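You operate a simulated robot arm through the tools that you are given. There is no shell and no other tool. Be economical: measure what you need, move in short steps, check, and stop when the job is done.

You are at the controls of a simulated two-armed robot. One attempt, no reset.

JOB
Take the brown tape roll and leave it on the yellow bench. Fetch the white test sign and set it on the test pad. Put the teal level on the grey kneeling pad. Put the flat block on the blue bench. Hold the steel tray on the silver bench steady with one hand and put the marker peg in it with the other. Put the teal jug in the black wash tub. Do these in any order. Set down upright: white test sign, teal level, teal jug.

It is judged by the outcome, as a careful person would: the job done as asked, and still so three seconds after it is handed in. It fails if anything else is knocked over, pushed out of place, dropped, spilled or broken.

ROBOT AND FRAMES
Two 7-joint arms with two-finger parallel grippers on one trunk, on a base that drives. Base frame: it is fixed to the floor where the robot stands at the start and does not move with it; the origin is under the middle of the robot, x ahead of it, y to its left, z up. Readings come in mm, degrees, newtons and seconds.
The left shoulder is at the start at [30, 119, 1095], the right one opposite. With the tool pointing down near the work surface each hand reaches from about 100 to 560 mm from the robot's upright axis, wherever it stands, measured 20 degrees to its own side. Places, roughly: black wash tub (26x32 cm) [-1040, 8220, 800]; blue bench [2500, 2900, 800]; brown tape roll (7x7x5 cm) [600, 0, 1300]; flat block (10x8x3 cm) [300, 4400, 800]; grey kneeling pad (29x16x3 cm) [-600, 3000, 700]; marker peg (5x5x5 cm) [500, 4300, 800]; steel tray (16x15x12 cm) [-600, 2700, 700]; teal jug (14x8x13 cm) [200, 5000, 900]; teal level [500, 2750, 750]; test pad (10x8x2 cm) [0, 1600, 600]; white test sign [250, 1750, 750]; yellow bench [2100, 300, 800]. Payload 3.43 kg a hand.
Tool frame (each hand has its own): the origin (TCP) lies between the finger pads and is the grasp point; the fingertips stand 30 mm ahead of it; z points along the fingers, y is the line along which they close. The gripper opens to 94 mm. The fingers are 28 mm wide and 10 mm thick; the gripper's body (50 by 96 mm) begins 55 mm behind the TCP.
Orientation is that of the tool frame in the base frame, as [roll, pitch, yaw] about the fixed x, y, z axes, in that order (R = Rz(yaw) Ry(pitch) Rx(roll)). With the fingers straight down and closing along the base's y, the tool's x points along the base's -x, its y along +y and its z along -z.

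CONTROLS
- The arms move only by the tool servo_tool. It takes "left_motion", "right_motion" or both (then of equal length, played together; a hand with none holds still); each is a list of rows, each an object (a shift or turn left out is 0, a gripper value left out holds the last) with "delta_rot": the turn, a rotation vector about the base's x, y, z in rad, a list of three; "translation": the shift along the base's x, y, z in mm, a list of three; "hand": the closure, from 0 (fully open) to 1 (shut). In form: [{"delta_rot": [rx, ry, rz], "translation": [tx, ty, tz], "hand": hand}, ...]. A call has 1 to 10 rows; each row shifts and turns the commanded pose from where the row before left it. Rows are played at 5 a second. More than 50 mm and 8.6 degrees between two rows, or a gripper value outside its range, and nothing of the call is played. Where a pose cannot be reached the arm comes as near as it can. A force on the tool above 40 N (or 10 N above the force at the start of the call, whichever is more), or a blocked arm, ends the call early, and 0.2 s more pass. The fingers move at their own pace (about 72 mm/s each) and stop on an object; they squeeze with about 42 N. The grip force told is the motor's: it shows also when the fingers shut on nothing. Time passes only in rows, and 0.2 s behind the last, so rows that do not move let the fingers close. It gives the time, the measured TCP pose, the force on the tool (base axes), the opening and the grip force at its end, in the units of the frame above (readings bear some noise), with the torque about the TCP (base axes, N m) and any sound that the robot's microphone picked up.
- Cameras (640 x 400 px; columns grow to the right, rows downward): "scene" is now at [51.9, 14.8, 1811.5]; the picture's right is [0.16, -0.99, 0.00], its down [-0.67, -0.11, -0.73] and it looks along [0.72, 0.12, -0.68] (base axes); focal length 281 px, centre (320, 200). "left" rides on the left gripper at [76, -14, -102] in its tool frame; the picture's right is [0.18, 0.98, 0.00], its down [-0.75, 0.14, -0.64] and it looks along [-0.63, 0.12, 0.77] (tool axes); focal length 243 px, centre (320, 200). "right" rides on the right gripper at [76, 14, -103] in its tool frame; the picture's right is [-0.18, 0.98, 0.00], its down [-0.75, -0.14, -0.64] and it looks along [-0.63, -0.12, 0.77] (tool axes); focal length 243 px, centre (320, 200). There is no depth. A picture from a camera that has moved, and an enlarged one, comes with that camera's place and axes in the base frame and with its lens.
- capture(camera): a new picture of that camera. It takes no simulated time.
- lift_body(by): slides the trunk up (or, below 0, down) by that many mm; the arms and the scene camera ride with it, the base frame stays. It gives what a move gives, with no picture.
- roll_base(legs): drives the robot by 1 to 6 legs, each [ahead, turn to the left] in mm and degrees, along the robot's own axes; the way and the turn of a leg run together, so that a leg with both is an arc; at most 1500 mm and 180 degrees a leg. The arms and the cameras ride along, it lands a little off, and it stops where it bumps. It gives what a move gives.
- aim_head(pan, tilt): turns the head with the scene camera to pan (to the left, within 143 degrees either way) and tilt (down, from -29 to 69), counted from straight ahead of the robot. It gives what a move gives.
- close_up(camera, box): a new picture of the part [left, top, right, bottom] of that camera's present view, enlarged. It takes no simulated time.
- sign_off(): hands the job in; it is judged then, once.

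Work in short steps. Places have to be worked out from the pictures, the camera data and where the tool is seen: move nearer, look again, correct. Check each grasp and each placing, and mend what went wrong. You have 186 turns and 174 pictures in all, those below and enlarged ones among them. Open the grippers and draw the arms clear of the work before you hand the job in, unless the task says otherwise; then end with one line.

The tools are called by a JSON object that holds its "name" and its "arguments". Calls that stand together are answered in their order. servo_tool: Moves the arms, as the interface text tells. Its arguments: {"type":"object","properties":{"left_motion":{"type":"array","items":{"type":"object","properties":{"delta_rot":{"type":"array","items":{"type":"number"}},"translation":{"type":"array","items":{"type":"number"}},"hand":{"type":"number"}}}},"right_motion":{"type":"array","items":{"type":"object","properties":{"delta_rot":{"type":"array","items":{"type":"number"}},"translation":{"type":"array","items":{"type":"number"}},"hand":{"type":"number"}}}}},"required":[]} The other tools are called the same way: lift_body (by) slides the trunk up or down; roll_base (legs) drives the base; aim_head (pan, tilt) turns the head that bears the scene camera; capture (camera) takes a picture; close_up (camera, box) takes an enlarged picture of a part of a camera's view; sign_off () hands the job in.

At the start:

```text
clock: 0.0
left_tcp_pos: [375.9, 207.0, 1453.0]
left_tool_rot: [180.0, 0.0, -180.0]
left_contact_force: [-0.2, 0.2, -0.5]
left_moment: [0.02, 0.02, 0.01]
left_opening: 94.2
left_finger_force: 0.0
right_tcp_pos: [283.9, -88.2, 1494.1]
right_tool_rot: [180.0, 0.0, 179.9]
right_contact_force: [-0.5, 0.4, 0.3]
right_moment: [0.02, -0.01, -0.02]
right_opening: 93.7
right_finger_force: 0.0
trunk travel left (down, up): [-360.0, 50.0]
robot x, y, heading: [-1.1, -0.5, -0.2]
head pan, tilt: [9.2, 42.8]
```

scene: 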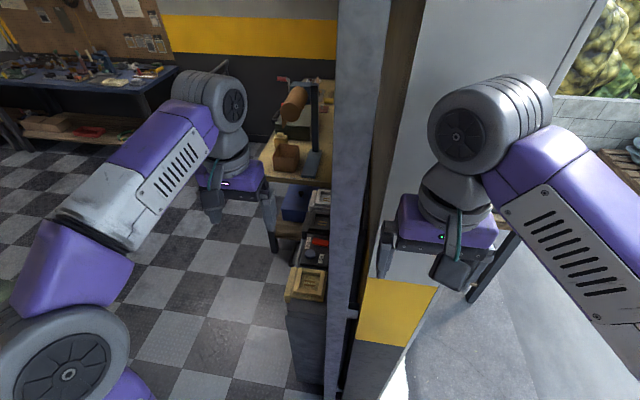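
right: 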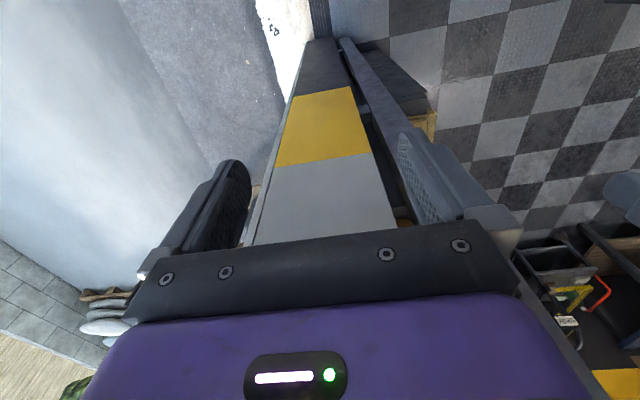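
left: 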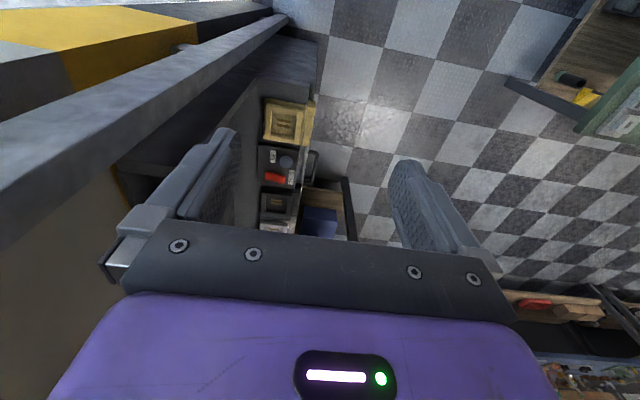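

The wall-like pillar stands ahead and the tape roll should be near [600,0,1300]. I look straight ahead with less tilt, and to the left.

{"name": "aim_head", "arguments": {"pan": 0, "tilt": 30}}

{"name": "capture", "arguments": {"camera": "scene"}}

{"name": "aim_head", "arguments": {"pan": 80, "tilt": 30}}

{"name": "capture", "arguments": {"camera": "scene"}}

```text
clock: 0.8
left_tcp_pos: [376.1, 207.6, 1453.1]
left_tool_rot: [180.0, 0.1, 180.0]
left_contact_force: [0.2, 0.0, 0.1]
left_moment: [0.01, -0.01, -0.01]
left_opening: 93.9
left_finger_force: 0.1
right_tcp_pos: [283.9, -86.5, 1493.5]
right_tool_rot: [-179.9, 0.1, -179.9]
right_contact_force: [0.2, -0.5, 0.6]
right_moment: [0.01, 0.0, 0.01]
right_opening: 93.9
right_finger_force: 0.1
trunk travel left (down, up): [-360.0, 50.0]
robot x, y, heading: [0.1, 0.1, -0.1]
head pan, tilt: [0.0, 30.0]
```

```text
170 pictures are left
camera scene: at [60.5, 1.6, 1830.9], right [0.0, -1.0, 0.0], down [-0.5, 0.0, -0.87], along [0.87, 0.0, -0.5], focal length 281 px, centre (320, 200)
```

scene: 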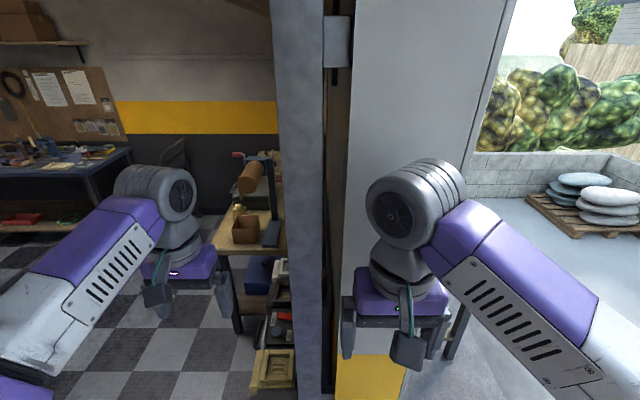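

```text
clock: 2.3
left_tcp_pos: [376.8, 208.4, 1451.9]
left_tool_rot: [-179.9, 0.0, 179.9]
left_contact_force: [0.3, 0.0, -0.3]
left_moment: [-0.03, -0.01, 0.02]
left_opening: 94.2
left_finger_force: 0.0
right_tcp_pos: [284.1, -87.7, 1494.1]
right_tool_rot: [180.0, 0.0, -179.9]
right_contact_force: [0.0, -0.2, 0.3]
right_moment: [0.06, -0.02, 0.01]
right_opening: 94.0
right_finger_force: 0.0
trunk travel left (down, up): [-360.0, 50.0]
robot x, y, heading: [-4.8, 0.4, -0.0]
head pan, tilt: [80.0, 30.0]
```

```text
169 pictures are left
camera scene: at [-14.2, 90.6, 1831.0], right [0.98, -0.17, 0.0], down [-0.09, -0.49, -0.87], along [0.15, 0.85, -0.5], focal length 281 px, centre (320, 200)
```

scene: 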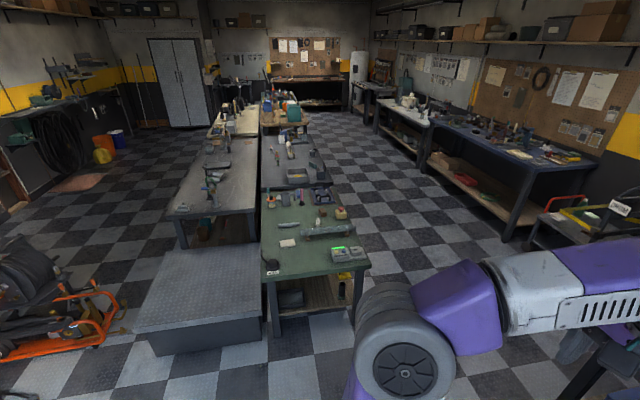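

Let me zoom straight ahead to find the tape roll and the yellow bench.

{"name": "aim_head", "arguments": {"pan": 0, "tilt": 35}}

{"name": "close_up", "arguments": {"camera": "scene", "box": [200, 60, 400, 385]}}

{"name": "close_up", "arguments": {"camera": "left", "box": [0, 0, 420, 262]}}

```text
clock: 3.8
left_tcp_pos: [375.1, 206.5, 1453.4]
left_tool_rot: [-180.0, 0.0, -180.0]
left_contact_force: [0.1, -0.9, -0.7]
left_moment: [-0.01, 0.04, -0.03]
left_opening: 94.1
left_finger_force: 0.0
right_tcp_pos: [284.0, -88.7, 1493.4]
right_tool_rot: [-180.0, 0.0, 179.9]
right_contact_force: [-0.2, -0.1, 0.7]
right_moment: [0.0, -0.01, 0.02]
right_opening: 93.9
right_finger_force: 0.0
trunk travel left (down, up): [-360.0, 50.0]
robot x, y, heading: [-1.9, 0.3, 0.1]
head pan, tilt: [0.0, 35.0]
```

```text
1.23 times, centred on (300, 222) of scene
camera zoom: at [58.1, 1.6, 1823.2], right [0.0, -1.0, 0.0], down [-0.57, 0.0, -0.82], along [0.82, 0.0, -0.57], focal length 346 px, centre (345, 172)
```

zoom: 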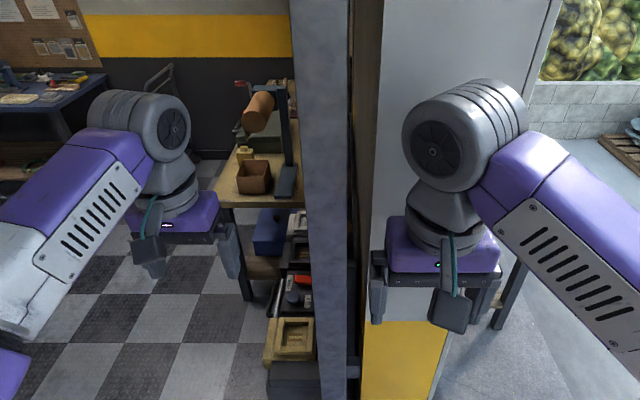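

```text
1.52 times, centred on (210, 131) of left
camera zoom: at [300.1, 193.6, 1555.1], right [-0.18, 0.98, 0.0], down [0.75, 0.14, 0.64], along [0.63, 0.12, -0.77], focal length 370 px, centre (488, 305)
```

zoom: 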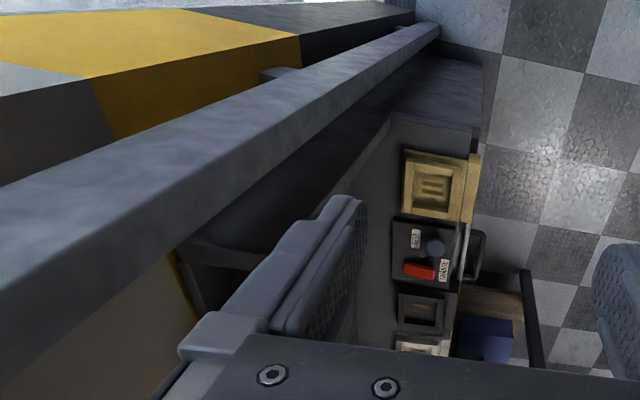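

The tape roll is not seen yet; it may be hidden behind the column. I zoom the right wrist view and look down at the near area.

{"name": "close_up", "arguments": {"camera": "right", "box": [230, 20, 480, 220]}}

{"name": "aim_head", "arguments": {"pan": 0, "tilt": 62}}

{"name": "capture", "arguments": {"camera": "scene"}}

```text
2.00 times, centred on (355, 120) of right
camera zoom: at [207.7, -74.0, 1597.1], right [0.18, 0.98, 0.0], down [0.75, -0.14, 0.64], along [0.63, -0.12, -0.77], focal length 485 px, centre (250, 360)
```

zoom: 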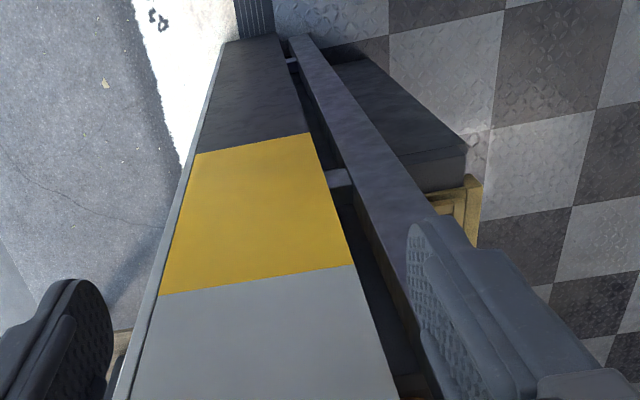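

```text
clock: 4.7
left_tcp_pos: [375.1, 206.6, 1453.0]
left_tool_rot: [-180.0, -0.1, 180.0]
left_contact_force: [0.6, -0.7, 0.5]
left_moment: [-0.04, 0.03, 0.02]
left_opening: 94.1
left_finger_force: 0.0
right_tcp_pos: [283.6, -88.1, 1493.1]
right_tool_rot: [-180.0, 0.0, -180.0]
right_contact_force: [-0.3, 0.8, -0.4]
right_moment: [-0.02, -0.03, 0.0]
right_opening: 93.9
right_finger_force: 0.0
trunk travel left (down, up): [-360.0, 50.0]
robot x, y, heading: [-0.5, 2.3, -0.0]
head pan, tilt: [0.0, 62.0]
```

```text
165 pictures are left
camera scene: at [34.3, 1.5, 1786.7], right [0.0, -1.0, 0.0], down [-0.88, 0.0, -0.47], along [0.47, 0.0, -0.88], focal length 281 px, centre (320, 200)
```

scene: 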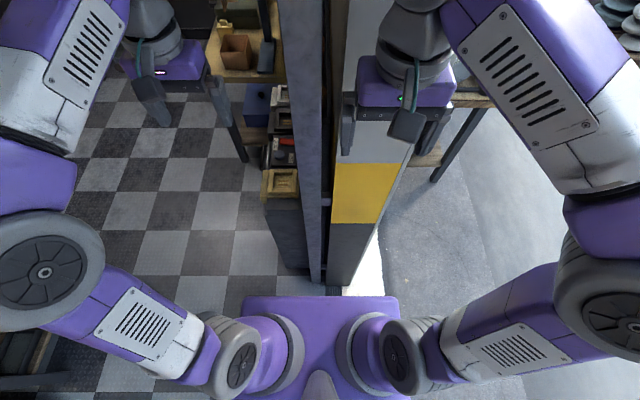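

There's a narrow slot between the column and the wall end. I zoom into it, looking for the tape roll.

{"name": "aim_head", "arguments": {"pan": 0, "tilt": 45}}

{"name": "close_up", "arguments": {"camera": "scene", "box": [260, 20, 380, 200]}}

{"name": "close_up", "arguments": {"camera": "scene", "box": [260, 200, 380, 380]}}

```text
clock: 5.5
left_tcp_pos: [375.6, 208.2, 1452.0]
left_tool_rot: [-180.0, 0.0, -180.0]
left_contact_force: [-0.2, 0.4, 0.4]
left_moment: [0.03, 0.0, -0.02]
left_opening: 94.0
left_finger_force: 0.0
right_tcp_pos: [283.3, -87.9, 1494.0]
right_tool_rot: [-180.0, 0.0, -180.0]
right_contact_force: [-0.2, 0.2, 0.1]
right_moment: [-0.04, 0.01, -0.01]
right_opening: 94.1
right_finger_force: 0.1
trunk travel left (down, up): [-360.0, 50.0]
robot x, y, heading: [-2.9, -1.1, 0.0]
head pan, tilt: [0.0, 45.0]
```

```text
2.22 times, centred on (320, 110) of scene
camera zoom: at [51.3, 1.5, 1808.3], right [0.0, -1.0, 0.0], down [-0.71, 0.0, -0.71], along [0.71, 0.0, -0.71], focal length 624 px, centre (320, 400)
```

zoom: 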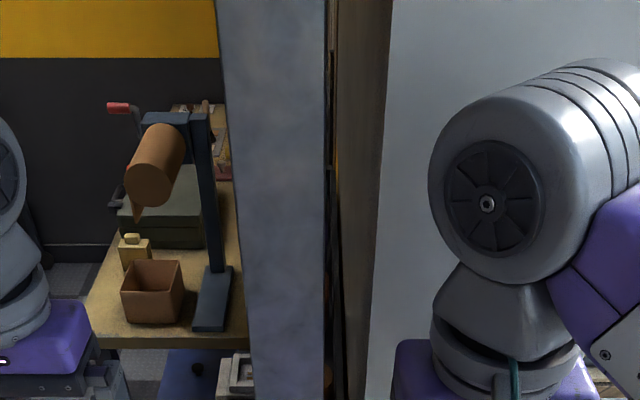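

```text
2.22 times, centred on (320, 290) of scene
camera zoom: at [51.3, 1.5, 1808.3], right [0.0, -1.0, 0.0], down [-0.71, 0.0, -0.71], along [0.71, 0.0, -0.71], focal length 624 px, centre (320, 0)
```

zoom: 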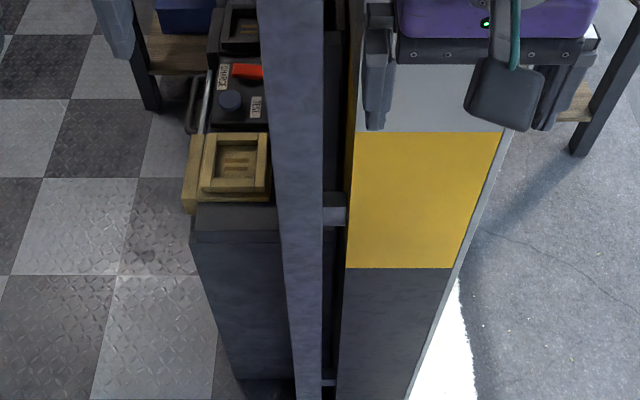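

A brown rounded edge peeks from behind the column at about [600,-5,1300]. I turn the left hand's camera toward it.

{"name": "servo_tool", "arguments": {"left_motion": [{"delta_rot": [0, 0, -0.14]}, {"delta_rot": [0, 0, -0.14]}, {"delta_rot": [0, 0, -0.14]}, {"delta_rot": [0, 0, -0.14]}, {"delta_rot": [0, 0, -0.14]}, {"delta_rot": [0, 0, -0.14], "translation": [-10, 20, 0]}]}}

{"name": "capture", "arguments": {"camera": "left"}}

```text
clock: 6.9
left_tcp_pos: [365.7, 228.3, 1452.9]
left_tool_rot: [-180.0, 0.0, 131.8]
left_contact_force: [-0.9, -0.2, 0.1]
left_moment: [-0.03, 0.0, 0.02]
left_opening: 94.1
left_finger_force: 0.0
right_tcp_pos: [283.4, -87.0, 1493.3]
right_tool_rot: [-180.0, -0.1, 179.9]
right_contact_force: [-0.2, 0.1, -0.9]
right_moment: [-0.03, 0.01, 0.01]
right_opening: 94.0
right_finger_force: 0.1
trunk travel left (down, up): [-360.0, 50.0]
robot x, y, heading: [2.2, 0.7, -0.0]
head pan, tilt: [0.0, 45.0]
```

```text
162 pictures are left
camera left: at [304.3, 276.3, 1554.1], right [0.61, 0.79, 0.0], down [0.61, -0.47, 0.64], along [0.51, -0.39, -0.77], focal length 243 px, centre (320, 200)
```

left: 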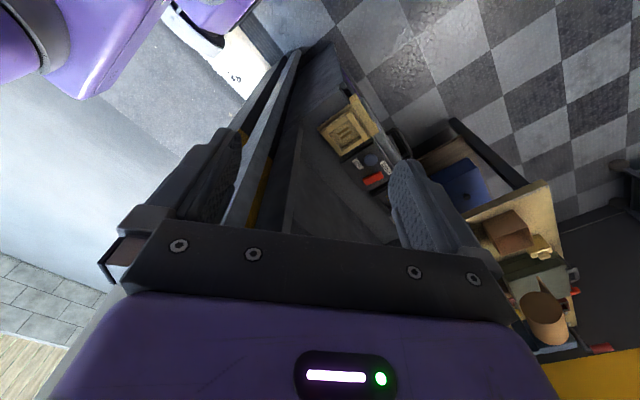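

The roll hides behind the gripper body. I drive around to the left of the column to look and reach from there.

{"name": "roll_base", "arguments": {"legs": [[0, 70], [400, 0], [0, -110]]}}

{"name": "aim_head", "arguments": {"pan": 0, "tilt": 45}}

{"name": "capture", "arguments": {"camera": "scene"}}

```text
clock: 17.0
left_tcp_pos: [565.9, 319.0, 1451.6]
left_tool_rot: [180.0, 0.1, 92.2]
left_contact_force: [0.0, 0.5, 0.5]
left_moment: [-0.02, -0.07, 0.0]
left_opening: 94.0
left_finger_force: 0.1
right_tcp_pos: [303.0, 129.6, 1493.6]
right_tool_rot: [-180.0, 0.0, 140.4]
right_contact_force: [-1.1, 0.1, -0.6]
right_moment: [-0.01, 0.0, 0.04]
right_opening: 94.1
right_finger_force: 0.1
trunk travel left (down, up): [-360.0, 50.0]
robot x, y, heading: [136.8, 378.3, -39.8]
head pan, tilt: [0.0, 45.0]
```

```text
clock: 17.6
left_tcp_pos: [566.0, 320.3, 1452.6]
left_tool_rot: [180.0, 0.0, 92.2]
left_contact_force: [0.2, 0.5, -0.2]
left_moment: [-0.02, 0.03, -0.02]
left_opening: 93.9
left_finger_force: 0.0
right_tcp_pos: [302.9, 129.0, 1494.0]
right_tool_rot: [-179.9, -0.1, 140.3]
right_contact_force: [-0.6, -0.6, -0.1]
right_moment: [0.03, -0.04, -0.02]
right_opening: 93.9
right_finger_force: 0.1
trunk travel left (down, up): [-360.0, 50.0]
robot x, y, heading: [139.2, 377.5, -40.0]
head pan, tilt: [0.0, 45.0]
```

```text
161 pictures are left
camera scene: at [179.2, 347.3, 1808.4], right [-0.64, -0.77, 0.0], down [-0.54, 0.45, -0.71], along [0.54, -0.45, -0.71], focal length 281 px, centre (320, 200)
```

scene: 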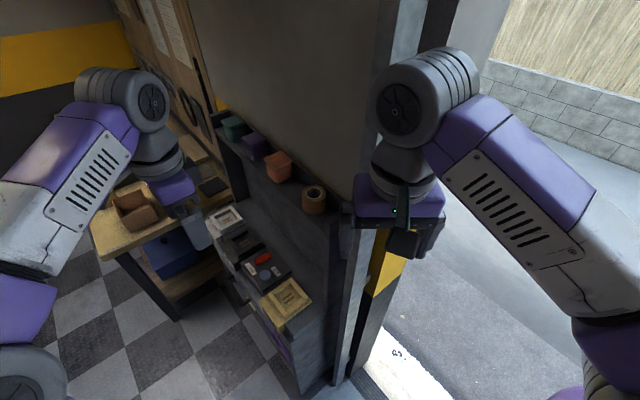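

The roll sits at the near end of a narrow ledge along the wall. I zoom in on it.

{"name": "close_up", "arguments": {"camera": "scene", "box": [200, 100, 400, 225]}}

```text
3.20 times, centred on (300, 162) of scene
camera zoom: at [179.2, 347.3, 1808.4], right [-0.64, -0.77, 0.0], down [-0.54, 0.45, -0.71], along [0.54, -0.45, -0.71], focal length 899 px, centre (384, 320)
```

zoom: 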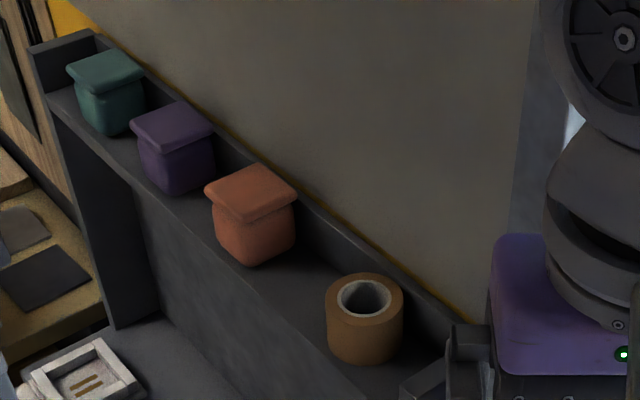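

The roll stands axis-up near [620,-5], free around, orange box about 90 mm further. I'll use the left hand (already yawed ~90°, closing along x). Drive slightly nearer and turn right.

{"name": "roll_base", "arguments": {"legs": [[70, 0], [0, -18]]}}

{"name": "capture", "arguments": {"camera": "left"}}

{"name": "capture", "arguments": {"camera": "scene"}}

```text
clock: 18.8
left_tcp_pos: [623.6, 270.6, 1450.7]
left_tool_rot: [-180.0, -0.1, 92.1]
left_contact_force: [-0.3, -0.5, 0.0]
left_moment: [0.03, 0.01, -0.02]
left_opening: 93.9
left_finger_force: 0.1
right_tcp_pos: [355.7, 83.7, 1494.1]
right_tool_rot: [-179.8, -0.6, 140.5]
right_contact_force: [-0.4, 0.0, 0.0]
right_moment: [0.0, 0.0, 0.01]
right_opening: 93.9
right_finger_force: 0.1
trunk travel left (down, up): [-360.0, 50.0]
robot x, y, heading: [196.0, 331.4, -39.9]
head pan, tilt: [0.0, 45.0]
stopped in leg 1: the force on the tool passed its limit at 48 N (the readings are from after the stop); the commanded pose is now the measured one
```

```text
159 pictures are left
camera left: at [607.4, 346.7, 1553.2], right [0.98, 0.22, 0.0], down [0.17, -0.75, 0.64], along [0.14, -0.62, -0.77], focal length 243 px, centre (320, 200)
```

left: 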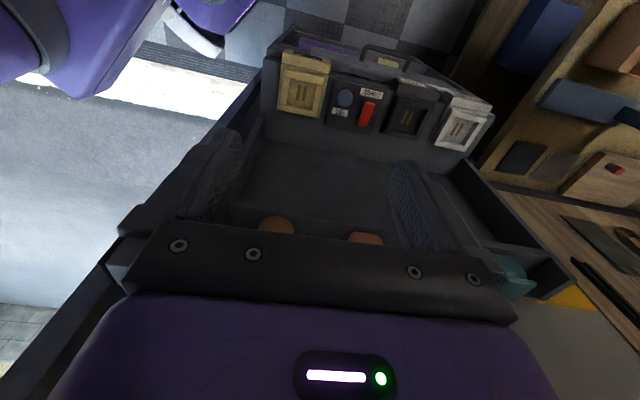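

```text
158 pictures are left
camera scene: at [236.2, 299.2, 1808.3], right [-0.64, -0.77, 0.0], down [-0.54, 0.45, -0.71], along [0.54, -0.45, -0.71], focal length 281 px, centre (320, 200)
```

scene: 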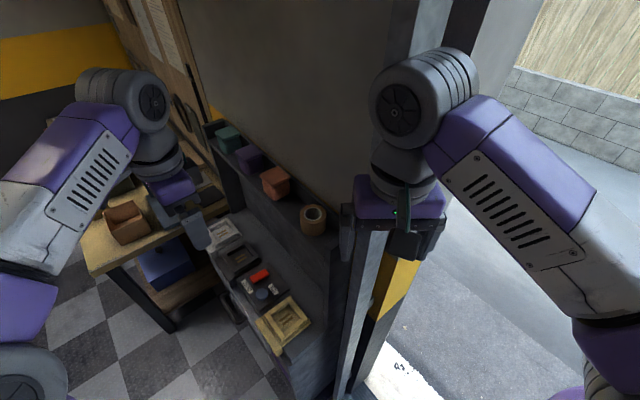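

The right gripper touched the column. Pull the right hand back, and zoom on the roll for triangulation.

{"name": "servo_tool", "arguments": {"right_motion": [{"translation": [-30, 35, 0]}, {"translation": [-30, 35, 0]}, {"translation": [-30, 30, 0]}]}}

{"name": "close_up", "arguments": {"camera": "scene", "box": [220, 150, 380, 250]}}

```text
clock: 19.6
left_tcp_pos: [620.7, 274.2, 1451.9]
left_tool_rot: [-180.0, 0.0, 92.0]
left_contact_force: [-0.7, 0.0, -0.4]
left_moment: [-0.02, 0.02, 0.0]
left_opening: 94.2
left_finger_force: 0.1
right_tcp_pos: [261.1, 187.8, 1493.9]
right_tool_rot: [-179.8, -0.3, 140.5]
right_contact_force: [0.7, 0.7, 0.3]
right_moment: [0.02, -0.04, 0.01]
right_opening: 94.0
right_finger_force: 0.1
trunk travel left (down, up): [-360.0, 50.0]
robot x, y, heading: [194.5, 336.4, -39.8]
head pan, tilt: [0.0, 45.0]
```

```text
4.00 times, centred on (300, 200) of scene
camera zoom: at [232.7, 302.8, 1808.5], right [-0.64, -0.77, 0.0], down [-0.54, 0.45, -0.71], along [0.54, -0.45, -0.71], focal length 1123 px, centre (400, 200)
```

zoom: 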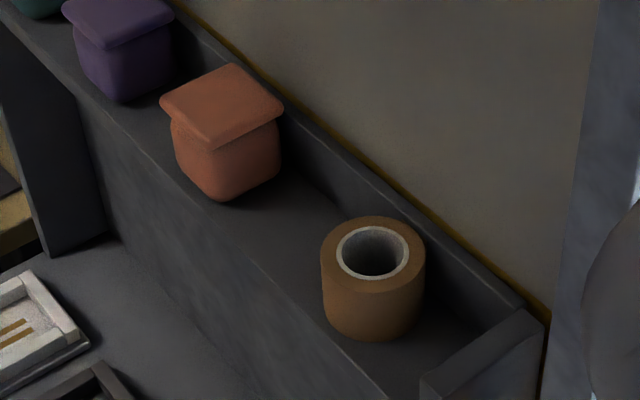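

The roll's top is about [615,5,~1290]. I move the left hand toward it, staying high, and look with its camera.

{"name": "servo_tool", "arguments": {"left_motion": [{"translation": [0, -45, 0]}, {"translation": [0, -45, 0]}, {"translation": [0, -45, 0]}, {"translation": [0, -45, 0]}, {"translation": [0, -30, 0]}]}}

{"name": "capture", "arguments": {"camera": "left"}}

{"name": "capture", "arguments": {"camera": "scene"}}

```text
clock: 20.8
left_tcp_pos: [600.7, 77.0, 1450.3]
left_tool_rot: [179.6, 0.5, 91.9]
left_contact_force: [0.3, -0.1, -0.1]
left_moment: [-0.04, -0.04, 0.06]
left_opening: 94.1
left_finger_force: 0.0
left hand out of reach, approached as far as the arm can: row 4, 5
right_tcp_pos: [260.5, 186.7, 1494.0]
right_tool_rot: [-179.9, -0.4, 140.4]
right_contact_force: [0.3, -0.4, 0.8]
right_moment: [0.01, -0.01, 0.0]
right_opening: 94.2
right_finger_force: 0.0
trunk travel left (down, up): [-360.0, 50.0]
robot x, y, heading: [197.8, 333.8, -39.6]
head pan, tilt: [0.0, 45.0]
```

```text
156 pictures are left
camera left: at [583.8, 152.8, 1551.7], right [0.98, 0.22, 0.0], down [0.16, -0.74, 0.65], along [0.14, -0.63, -0.76], focal length 243 px, centre (320, 200)
```

left: 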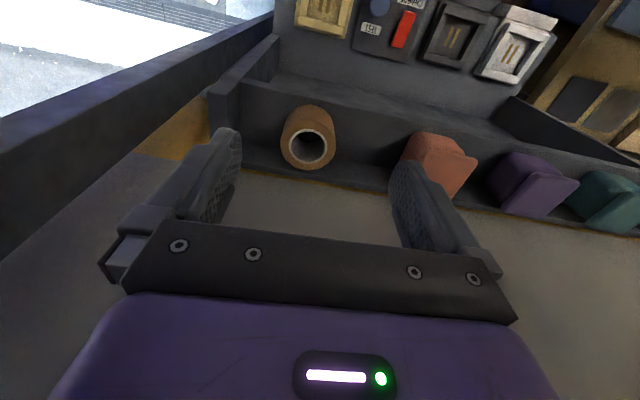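

```text
155 pictures are left
camera scene: at [232.6, 301.9, 1808.4], right [-0.64, -0.77, 0.0], down [-0.54, 0.45, -0.71], along [0.54, -0.45, -0.71], focal length 281 px, centre (320, 200)
```

scene: 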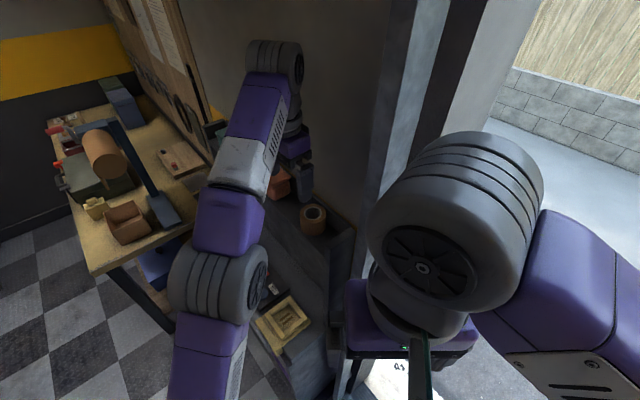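

Triangulated: roll top centre ≈ [600,14,1292]. Reach is short, so I retract the hand, turn the base right 18°, and return.

{"name": "servo_tool", "arguments": {"left_motion": [{"translation": [0, 45, 0]}, {"translation": [0, 45, 0]}, {"translation": [0, 45, 0]}, {"translation": [0, 15, 0]}]}}

{"name": "roll_base", "arguments": {"legs": [[0, -18]]}}

```text
clock: 21.8
left_tcp_pos: [604.9, 223.4, 1450.0]
left_tool_rot: [-179.9, 0.0, 92.1]
left_contact_force: [0.0, -0.3, -0.5]
left_moment: [-0.03, -0.02, -0.01]
left_opening: 94.0
left_finger_force: 0.1
right_tcp_pos: [262.0, 186.5, 1492.6]
right_tool_rot: [-179.8, -0.6, 140.4]
right_contact_force: [-0.3, 0.3, -0.4]
right_moment: [0.03, 0.0, 0.04]
right_opening: 93.9
right_finger_force: 0.1
trunk travel left (down, up): [-360.0, 50.0]
robot x, y, heading: [196.1, 332.1, -39.8]
head pan, tilt: [0.0, 45.0]
```

```text
clock: 23.2
left_tcp_pos: [552.7, 104.1, 1449.7]
left_tool_rot: [-179.9, -0.1, 74.4]
left_contact_force: [-0.2, 0.4, -0.1]
left_moment: [0.0, 0.02, 0.0]
left_opening: 93.9
left_finger_force: 0.0
right_tcp_pos: [216.2, 171.4, 1493.8]
right_tool_rot: [-179.8, -0.6, 122.8]
right_contact_force: [0.1, 0.4, -0.1]
right_moment: [-0.04, 0.0, 0.0]
right_opening: 94.3
right_finger_force: 0.2
trunk travel left (down, up): [-360.0, 50.0]
robot x, y, heading: [192.8, 334.6, -57.6]
head pan, tilt: [0.0, 45.0]
```

Now rotate the hand back to yaw 90 and move above the roll at z≈1365, then look.

{"name": "servo_tool", "arguments": {"left_motion": [{"delta_rot": [0, 0, 0.136], "translation": [24, 0, -20]}, {"delta_rot": [0, 0, 0.136], "translation": [23, 0, -20]}, {"translation": [0, -30, -20]}, {"translation": [0, -30, -20]}, {"translation": [0, -20, 0]}]}}

{"name": "capture", "arguments": {"camera": "left"}}

```text
clock: 24.4
left_tcp_pos: [601.1, 22.6, 1368.3]
left_tool_rot: [-179.8, 0.0, 89.9]
left_contact_force: [-0.7, 0.5, 0.3]
left_moment: [-0.01, 0.01, -0.03]
left_opening: 93.9
left_finger_force: 0.0
right_tcp_pos: [215.9, 171.8, 1493.2]
right_tool_rot: [-179.7, -0.5, 122.7]
right_contact_force: [-0.1, 0.3, 0.0]
right_moment: [-0.01, 0.0, -0.02]
right_opening: 94.1
right_finger_force: 0.0
trunk travel left (down, up): [-360.0, 50.0]
robot x, y, heading: [197.6, 335.6, -57.7]
head pan, tilt: [0.0, 45.0]
```

```text
154 pictures are left
camera left: at [586.6, 98.4, 1470.7], right [0.98, 0.18, 0.0], down [0.14, -0.75, 0.64], along [0.12, -0.63, -0.77], focal length 243 px, centre (320, 200)
```

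left: 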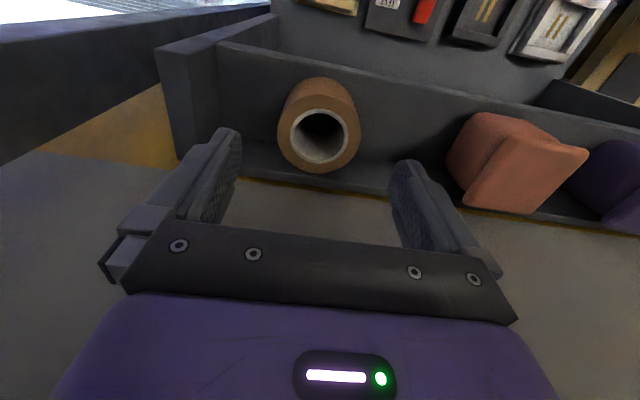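

Centre is at about [601,17]; lined up. Descend to z≈1282 and close.

{"name": "servo_tool", "arguments": {"left_motion": [{"translation": [0, -5, -30]}, {"translation": [0, 0, -30]}, {"translation": [0, 0, -26]}, {"hand": 1}, {"hand": 1}, {"hand": 1}, {"hand": 1}]}}

{"name": "capture", "arguments": {"camera": "left"}}

```text
clock: 26.0
left_tcp_pos: [599.3, 17.7, 1283.0]
left_tool_rot: [-180.0, -0.2, 90.0]
left_contact_force: [0.1, 0.4, 0.5]
left_moment: [-0.01, -0.02, -0.01]
left_opening: 66.3
left_finger_force: 42.1
right_tcp_pos: [216.1, 173.8, 1492.7]
right_tool_rot: [-179.7, -0.4, 122.7]
right_contact_force: [0.9, 0.1, 0.8]
right_moment: [-0.03, 0.0, 0.0]
right_opening: 94.1
right_finger_force: 0.2
trunk travel left (down, up): [-360.0, 50.0]
robot x, y, heading: [198.0, 331.6, -57.5]
head pan, tilt: [0.0, 45.0]
```

```text
153 pictures are left
camera left: at [586.2, 94.2, 1384.7], right [0.98, 0.18, 0.0], down [0.14, -0.75, 0.64], along [0.12, -0.63, -0.77], focal length 243 px, centre (320, 200)
```

left: 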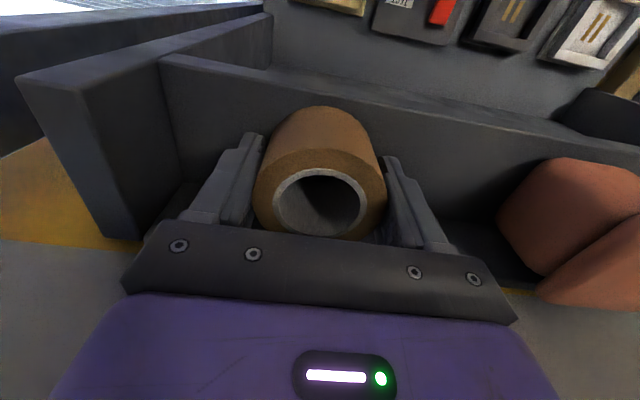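

Gripped (66 mm). Lift and pull out toward +y.

{"name": "servo_tool", "arguments": {"left_motion": [{"translation": [0, 0, 40], "hand": 1}, {"translation": [0, 0, 45]}, {"translation": [0, 0, 45]}, {"translation": [0, 40, 20]}, {"translation": [-10, 45, 0]}, {"translation": [-20, 45, 0]}, {"translation": [-30, 35, 0]}]}}

{"name": "aim_head", "arguments": {"pan": 55, "tilt": 35}}

{"name": "capture", "arguments": {"camera": "scene"}}

```text
clock: 27.6
left_tcp_pos: [539.2, 187.9, 1433.2]
left_tool_rot: [-180.0, 0.0, 89.9]
left_contact_force: [-1.2, 0.0, -1.0]
left_moment: [-0.02, -0.04, -0.01]
left_opening: 66.3
left_finger_force: 42.5
right_tcp_pos: [213.9, 174.4, 1493.4]
right_tool_rot: [-179.8, -0.4, 122.7]
right_contact_force: [0.4, 0.6, 0.4]
right_moment: [-0.01, 0.01, -0.05]
right_opening: 93.9
right_finger_force: 0.0
trunk travel left (down, up): [-360.0, 50.0]
robot x, y, heading: [195.3, 335.1, -57.4]
head pan, tilt: [0.0, 45.0]
```

```text
clock: 28.8
left_tcp_pos: [541.3, 185.6, 1432.5]
left_tool_rot: [-179.9, 0.0, 90.0]
left_contact_force: [-0.2, -0.1, -1.6]
left_moment: [-0.02, 0.0, -0.01]
left_opening: 66.0
left_finger_force: 42.5
right_tcp_pos: [215.0, 171.7, 1494.3]
right_tool_rot: [-179.9, -0.5, 122.7]
right_contact_force: [0.5, -0.3, -0.6]
right_moment: [-0.05, 0.01, -0.04]
right_opening: 93.9
right_finger_force: 0.0
trunk travel left (down, up): [-360.0, 50.0]
robot x, y, heading: [194.9, 333.1, -57.6]
head pan, tilt: [55.0, 35.0]
```

```text
152 pictures are left
camera scene: at [267.1, 355.3, 1823.2], right [-0.04, -1.0, 0.0], down [-0.57, 0.03, -0.82], along [0.82, -0.04, -0.57], focal length 281 px, centre (320, 200)
```

scene: 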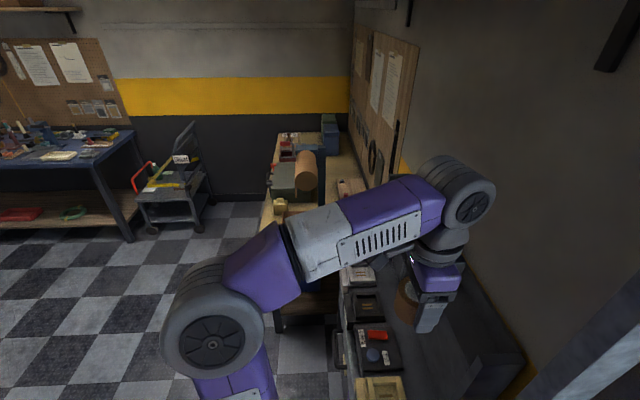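

The yellow bench spans roughly x 1350–2900, y 50–600. I back off, turn, and drive to about [1300,1000].

{"name": "roll_base", "arguments": {"legs": [[-150, 0], [0, 82], [1300, 0], [0, -40]]}}

{"name": "aim_head", "arguments": {"pan": -20, "tilt": 40}}

{"name": "capture", "arguments": {"camera": "scene"}}

```text
clock: 41.8
left_tcp_pos: [1687.1, 1088.9, 1431.7]
left_tool_rot: [-179.9, -0.1, 128.9]
left_contact_force: [-0.4, -0.6, -1.2]
left_moment: [-0.01, 0.04, -0.01]
left_opening: 66.2
left_finger_force: 41.7
right_tcp_pos: [1441.6, 874.9, 1492.9]
right_tool_rot: [-179.9, -0.5, 161.6]
right_contact_force: [0.4, -0.4, -0.2]
right_moment: [-0.02, 0.0, 0.02]
right_opening: 94.0
right_finger_force: 0.2
trunk travel left (down, up): [-360.0, 50.0]
robot x, y, heading: [1325.0, 989.5, -18.6]
head pan, tilt: [55.0, 35.0]
```

```text
clock: 43.3
left_tcp_pos: [1686.6, 1089.2, 1433.0]
left_tool_rot: [-180.0, -0.1, 128.9]
left_contact_force: [0.0, 0.0, -1.9]
left_moment: [0.02, 0.03, -0.01]
left_opening: 66.2
left_finger_force: 42.3
right_tcp_pos: [1440.3, 875.2, 1493.8]
right_tool_rot: [-179.8, -0.6, 161.6]
right_contact_force: [0.4, -0.3, 0.2]
right_moment: [-0.01, 0.0, -0.01]
right_opening: 93.9
right_finger_force: 0.0
trunk travel left (down, up): [-360.0, 50.0]
robot x, y, heading: [1323.5, 985.8, -18.8]
head pan, tilt: [-20.0, 40.0]
```

```text
151 pictures are left
camera scene: at [1363.0, 944.6, 1815.6], right [-0.62, -0.78, 0.0], down [-0.5, 0.4, -0.77], along [0.6, -0.48, -0.64], focal length 281 px, centre (320, 200)
```

scene: 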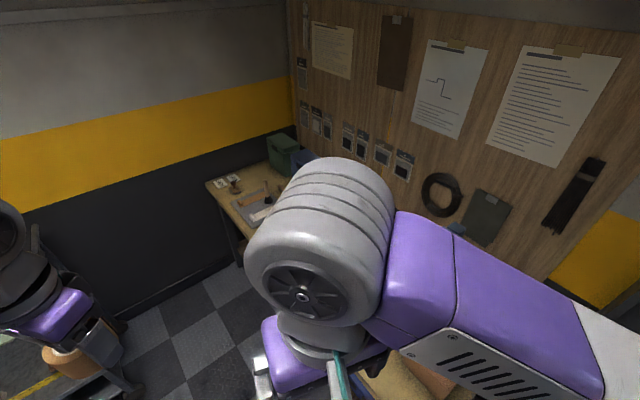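

I drive further alongside the bench and face it.

{"name": "roll_base", "arguments": {"legs": [[0, 18.5], [650, 0], [0, -80]]}}

{"name": "aim_head", "arguments": {"pan": 10, "tilt": 42}}

{"name": "capture", "arguments": {"camera": "scene"}}

```text
clock: 51.4
left_tcp_pos: [2260.9, 731.9, 1432.7]
left_tool_rot: [-179.9, -0.1, 69.6]
left_contact_force: [0.7, 1.0, -0.4]
left_moment: [0.01, 0.0, 0.0]
left_opening: 65.9
left_finger_force: 41.7
right_tcp_pos: [1950.7, 834.3, 1494.2]
right_tool_rot: [-179.8, -0.5, 102.3]
right_contact_force: [-0.6, 0.5, 0.2]
right_moment: [0.02, 0.03, -0.04]
right_opening: 94.1
right_finger_force: 0.0
trunk travel left (down, up): [-360.0, 50.0]
robot x, y, heading: [1986.2, 989.5, -77.8]
head pan, tilt: [-20.0, 40.0]
```

```text
clock: 52.3
left_tcp_pos: [2260.5, 731.2, 1433.7]
left_tool_rot: [-179.9, -0.1, 69.6]
left_contact_force: [-0.6, 0.5, -1.0]
left_moment: [-0.05, 0.01, 0.04]
left_opening: 66.1
left_finger_force: 41.6
right_tcp_pos: [1950.6, 833.1, 1494.9]
right_tool_rot: [-179.8, -0.5, 102.3]
right_contact_force: [-0.2, 0.2, 0.6]
right_moment: [0.04, 0.0, 0.01]
right_opening: 94.3
right_finger_force: 0.1
trunk travel left (down, up): [-360.0, 50.0]
robot x, y, heading: [1988.6, 990.9, -78.0]
head pan, tilt: [10.0, 42.0]
```

```text
150 pictures are left
camera scene: at [2013.0, 943.9, 1812.7], right [-0.93, -0.38, 0.0], down [-0.25, 0.62, -0.74], along [0.28, -0.69, -0.67], focal length 281 px, centre (320, 200)
```

scene: 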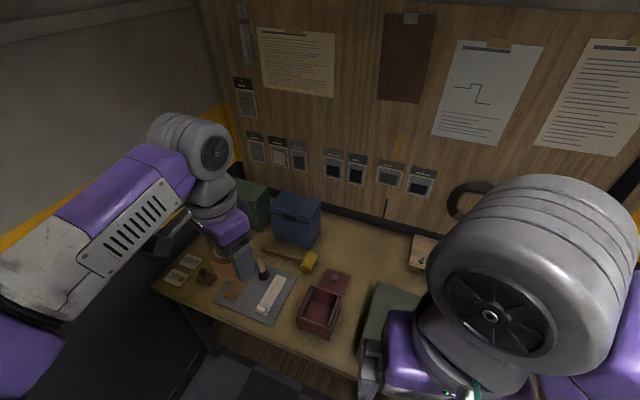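

I want a better view of free bench space; take the left wrist view.

{"name": "capture", "arguments": {"camera": "left"}}

{"name": "close_up", "arguments": {"camera": "scene", "box": [140, 180, 460, 380]}}

```text
149 pictures are left
camera left: at [2274.0, 808.3, 1534.7], right [0.99, -0.17, 0.0], down [-0.13, -0.76, 0.64], along [-0.11, -0.63, -0.77], focal length 243 px, centre (320, 200)
```

left: 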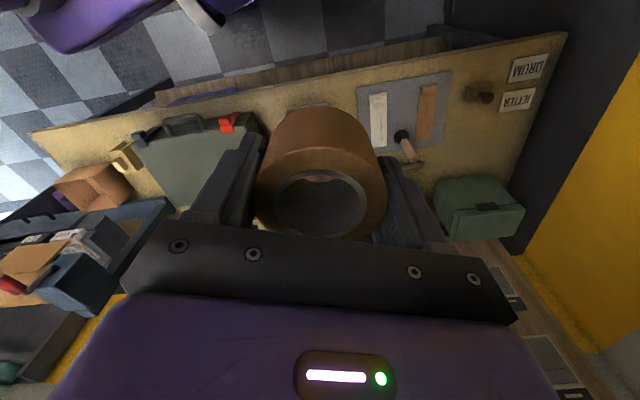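

```text
2.00 times, centred on (300, 280) of scene
camera zoom: at [2013.0, 943.9, 1812.7], right [-0.93, -0.38, 0.0], down [-0.25, 0.62, -0.74], along [0.28, -0.69, -0.67], focal length 562 px, centre (360, 40)
```

zoom: 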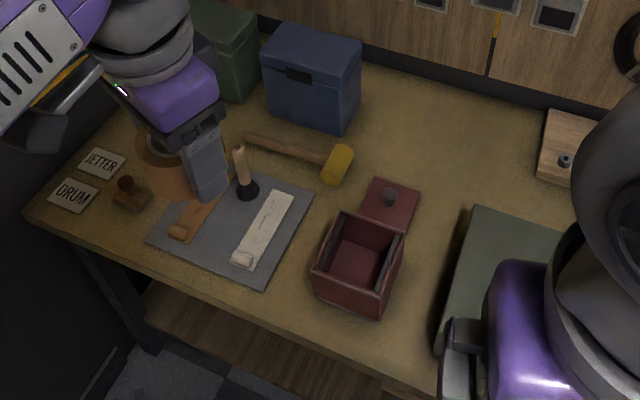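

I move the right hand aside/back so the head can see, and creep forward while watching for contact.

{"name": "servo_tool", "arguments": {"right_motion": [{"translation": [-45, 15, 0]}, {"translation": [-45, 15, 0]}, {"translation": [-45, 15, 0]}, {"translation": [-45, 0, 0]}, {"translation": [-45, 0, 0]}]}}

{"name": "roll_base", "arguments": {"legs": [[0, -12], [100, 0]]}}

{"name": "aim_head", "arguments": {"pan": 15, "tilt": 60}}

{"name": "capture", "arguments": {"camera": "scene"}}

```text
clock: 53.5
left_tcp_pos: [2263.2, 736.4, 1432.8]
left_tool_rot: [-179.9, 0.2, 69.6]
left_contact_force: [0.0, 1.6, -0.2]
left_moment: [-0.09, 0.03, -0.01]
left_opening: 66.0
left_finger_force: 41.9
right_tcp_pos: [1825.9, 854.2, 1466.4]
right_tool_rot: [-179.5, -0.2, 102.5]
right_contact_force: [-0.2, 1.3, 0.1]
right_moment: [-0.01, 0.01, 0.01]
right_opening: 94.0
right_finger_force: 0.0
right hand out of reach, approached as far as the arm can: row 1, 2, 3, 4
trunk travel left (down, up): [-360.0, 50.0]
robot x, y, heading: [1985.4, 989.5, -77.8]
head pan, tilt: [10.0, 42.0]
```

```text
clock: 55.4
left_tcp_pos: [2199.0, 582.4, 1433.5]
left_tool_rot: [179.9, -0.1, 57.5]
left_contact_force: [0.2, -0.7, -1.7]
left_moment: [0.02, -0.01, 0.02]
left_opening: 65.7
left_finger_force: 42.2
right_tcp_pos: [1797.7, 789.1, 1466.0]
right_tool_rot: [-179.8, -0.4, 90.2]
right_contact_force: [-0.7, -0.8, 0.0]
right_moment: [0.01, 0.02, 0.01]
right_opening: 94.0
right_finger_force: 0.0
trunk travel left (down, up): [-360.0, 50.0]
robot x, y, heading: [1985.9, 893.9, -90.0]
head pan, tilt: [10.0, 42.0]
```

```text
clock: 56.2
left_tcp_pos: [2198.8, 582.7, 1431.8]
left_tool_rot: [-180.0, -0.1, 57.4]
left_contact_force: [-0.1, 0.0, -0.9]
left_moment: [0.0, 0.0, 0.03]
left_opening: 65.8
left_finger_force: 42.0
right_tcp_pos: [1797.7, 789.3, 1465.5]
right_tool_rot: [-179.9, -0.3, 90.2]
right_contact_force: [0.7, -0.4, 0.7]
right_moment: [0.0, -0.02, -0.02]
right_opening: 94.2
right_finger_force: 0.1
trunk travel left (down, up): [-360.0, 50.0]
robot x, y, heading: [1988.8, 894.0, -89.7]
head pan, tilt: [15.0, 60.0]
```

```text
147 pictures are left
camera scene: at [2005.0, 859.8, 1788.9], right [-0.97, -0.26, 0.0], down [-0.22, 0.84, -0.5], along [0.13, -0.48, -0.87], focal length 281 px, centre (320, 200)
```

scene: 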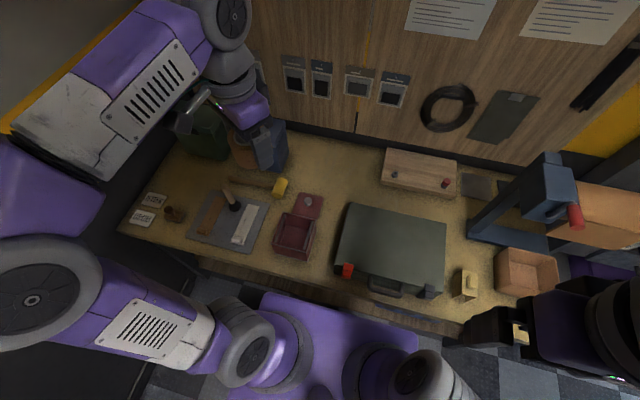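

Good overhead view. I zoom on the front strip between the red box and the green case as placement spot.

{"name": "close_up", "arguments": {"camera": "scene", "box": [230, 170, 390, 300]}}

```text
3.08 times, centred on (310, 235) of scene
camera zoom: at [2005.0, 859.8, 1788.9], right [-0.97, -0.26, 0.0], down [-0.22, 0.84, -0.5], along [0.13, -0.48, -0.87], focal length 864 px, centre (351, 92)
```

zoom: 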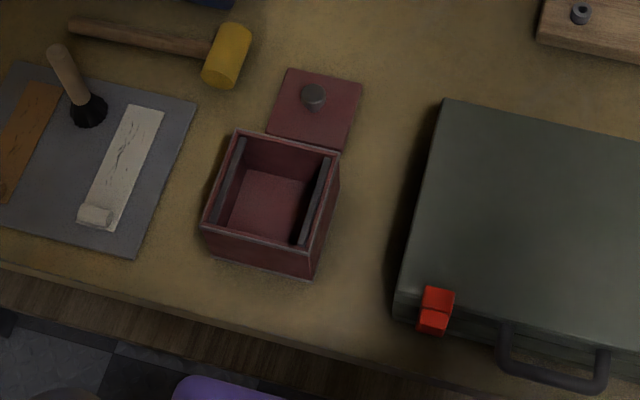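

Chosen spot ≈ [2090,582], hand closing along y (yaw 0). Rotate the hand and shift it there while high, then lower the trunk 150.

{"name": "servo_tool", "arguments": {"left_motion": [{"delta_rot": [0, 0, -0.143], "translation": [-15, 0, 0]}, {"delta_rot": [0, 0, -0.143], "translation": [-15, 0, 0]}, {"delta_rot": [0, 0, -0.143], "translation": [-15, 0, 0]}, {"delta_rot": [0, 0, -0.143], "translation": [-15, 0, 0]}, {"delta_rot": [0, 0, -0.143], "translation": [-15, 0, 0]}, {"delta_rot": [0, 0, -0.143], "translation": [-15, 0, 0]}, {"delta_rot": [0, 0, -0.143], "translation": [-18, 0, 0]}]}}

{"name": "lift_body", "arguments": {"by": -150}}

{"name": "capture", "arguments": {"camera": "scene"}}

```text
clock: 57.9
left_tcp_pos: [2090.8, 580.5, 1433.2]
left_tool_rot: [-179.9, -0.2, -0.1]
left_contact_force: [0.2, -1.5, -1.0]
left_moment: [-0.02, -0.04, 0.02]
left_opening: 65.8
left_finger_force: 42.2
right_tcp_pos: [1798.1, 788.5, 1466.1]
right_tool_rot: [-179.8, -0.4, 90.3]
right_contact_force: [-0.8, -1.0, 0.3]
right_moment: [0.01, -0.03, 0.01]
right_opening: 93.8
right_finger_force: 0.1
trunk travel left (down, up): [-360.0, 50.0]
robot x, y, heading: [1987.7, 892.4, -89.9]
head pan, tilt: [15.0, 60.0]
```

```text
clock: 59.6
left_tcp_pos: [2093.1, 582.2, 1283.0]
left_tool_rot: [-179.8, -0.1, 0.1]
left_contact_force: [1.0, -0.1, -0.8]
left_moment: [-0.02, 0.01, -0.01]
left_opening: 65.9
left_finger_force: 41.7
right_tcp_pos: [1797.8, 788.5, 1316.8]
right_tool_rot: [-179.9, -0.4, 90.3]
right_contact_force: [0.4, -0.8, 0.3]
right_moment: [0.0, 0.0, 0.04]
right_opening: 93.9
right_finger_force: 0.2
trunk travel left (down, up): [-210.0, 200.0]
robot x, y, heading: [1985.0, 889.9, -90.2]
head pan, tilt: [15.0, 60.0]
```

```text
145 pictures are left
camera scene: at [2005.0, 859.4, 1639.0], right [-0.97, -0.26, 0.0], down [-0.22, 0.84, -0.5], along [0.13, -0.48, -0.87], focal length 281 px, centre (320, 200)
```

scene: 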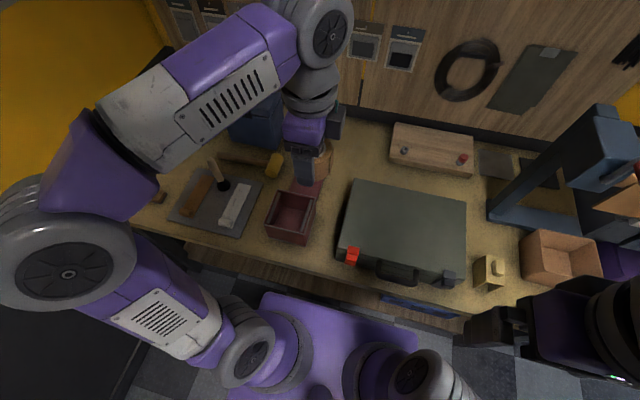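

Lower the left hand another 260 mm and check with its camera.

{"name": "servo_tool", "arguments": {"left_motion": [{"translation": [0, 0, -45]}, {"translation": [0, 0, -45]}, {"translation": [0, 0, -45]}, {"translation": [0, 0, -45]}, {"translation": [0, 0, -45]}, {"translation": [0, 0, -45]}]}}

{"name": "capture", "arguments": {"camera": "left"}}

{"name": "capture", "arguments": {"camera": "scene"}}

```text
clock: 61.0
left_tcp_pos: [2091.9, 581.2, 1016.8]
left_tool_rot: [-180.0, 0.0, 0.2]
left_contact_force: [-0.7, 0.9, -0.8]
left_moment: [0.02, -0.01, -0.01]
left_opening: 65.7
left_finger_force: 42.5
right_tcp_pos: [1798.8, 787.9, 1314.9]
right_tool_rot: [-179.9, -0.5, 90.1]
right_contact_force: [-0.8, 0.1, -0.2]
right_moment: [0.04, 0.01, -0.02]
right_opening: 93.9
right_finger_force: 0.1
trunk travel left (down, up): [-210.0, 200.0]
robot x, y, heading: [1986.7, 894.0, -90.1]
head pan, tilt: [15.0, 60.0]
```

```text
144 pictures are left
camera left: at [2167.9, 595.3, 1118.2], right [0.19, -0.98, 0.0], down [-0.75, -0.14, 0.64], along [-0.63, -0.12, -0.77], focal length 243 px, centre (320, 200)
```

left: 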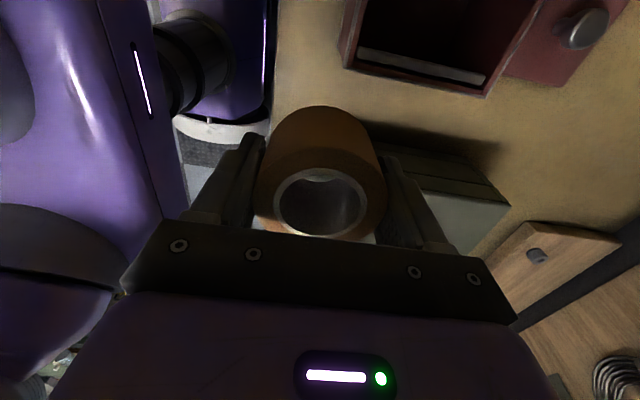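

```text
143 pictures are left
camera scene: at [2005.0, 858.4, 1638.9], right [-0.97, -0.26, 0.0], down [-0.22, 0.84, -0.5], along [0.13, -0.48, -0.87], focal length 281 px, centre (320, 200)
```

scene: 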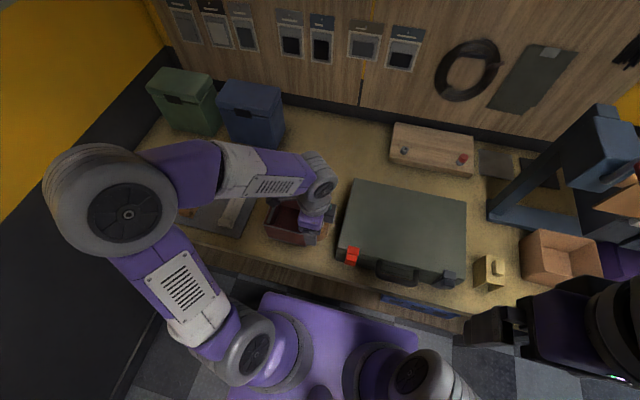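

I need the bench height and the box corner precisely; descend to ~930 and re-image.

{"name": "servo_tool", "arguments": {"left_motion": [{"translation": [0, 5, -40]}, {"translation": [0, 5, -40]}]}}

{"name": "capture", "arguments": {"camera": "left"}}

{"name": "close_up", "arguments": {"camera": "scene", "box": [230, 170, 390, 300]}}

```text
clock: 61.6
left_tcp_pos: [2093.6, 589.6, 936.4]
left_tool_rot: [180.0, 0.1, 0.0]
left_contact_force: [-0.1, 1.5, -0.7]
left_moment: [-0.03, -0.02, -0.02]
left_opening: 65.7
left_finger_force: 41.6
right_tcp_pos: [1798.2, 787.9, 1315.8]
right_tool_rot: [-179.8, -0.5, 90.2]
right_contact_force: [-0.5, -0.3, 1.0]
right_moment: [0.0, -0.02, -0.01]
right_opening: 93.8
right_finger_force: 0.1
trunk travel left (down, up): [-210.0, 200.0]
robot x, y, heading: [1987.0, 893.7, -90.0]
head pan, tilt: [15.0, 60.0]
```

```text
142 pictures are left
camera left: at [2169.2, 604.3, 1038.3], right [0.19, -0.98, 0.0], down [-0.75, -0.14, 0.64], along [-0.63, -0.12, -0.77], focal length 243 px, centre (320, 200)
```

left: 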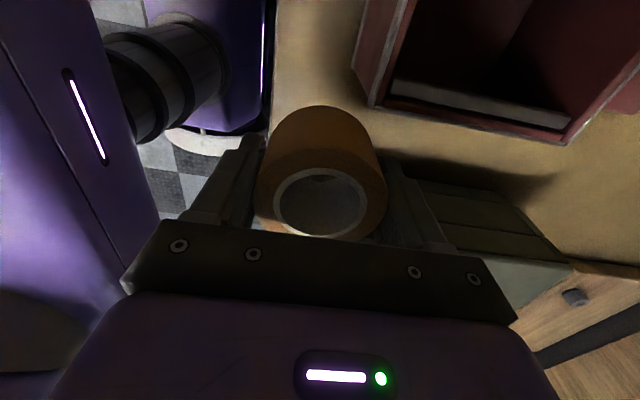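

```text
3.08 times, centred on (310, 235) of scene
camera zoom: at [2004.9, 859.1, 1638.9], right [-0.97, -0.26, 0.0], down [-0.22, 0.84, -0.5], along [0.13, -0.48, -0.87], focal length 864 px, centre (351, 92)
```

zoom: 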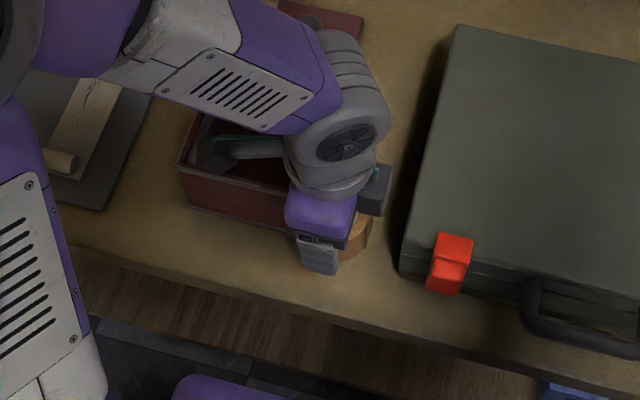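

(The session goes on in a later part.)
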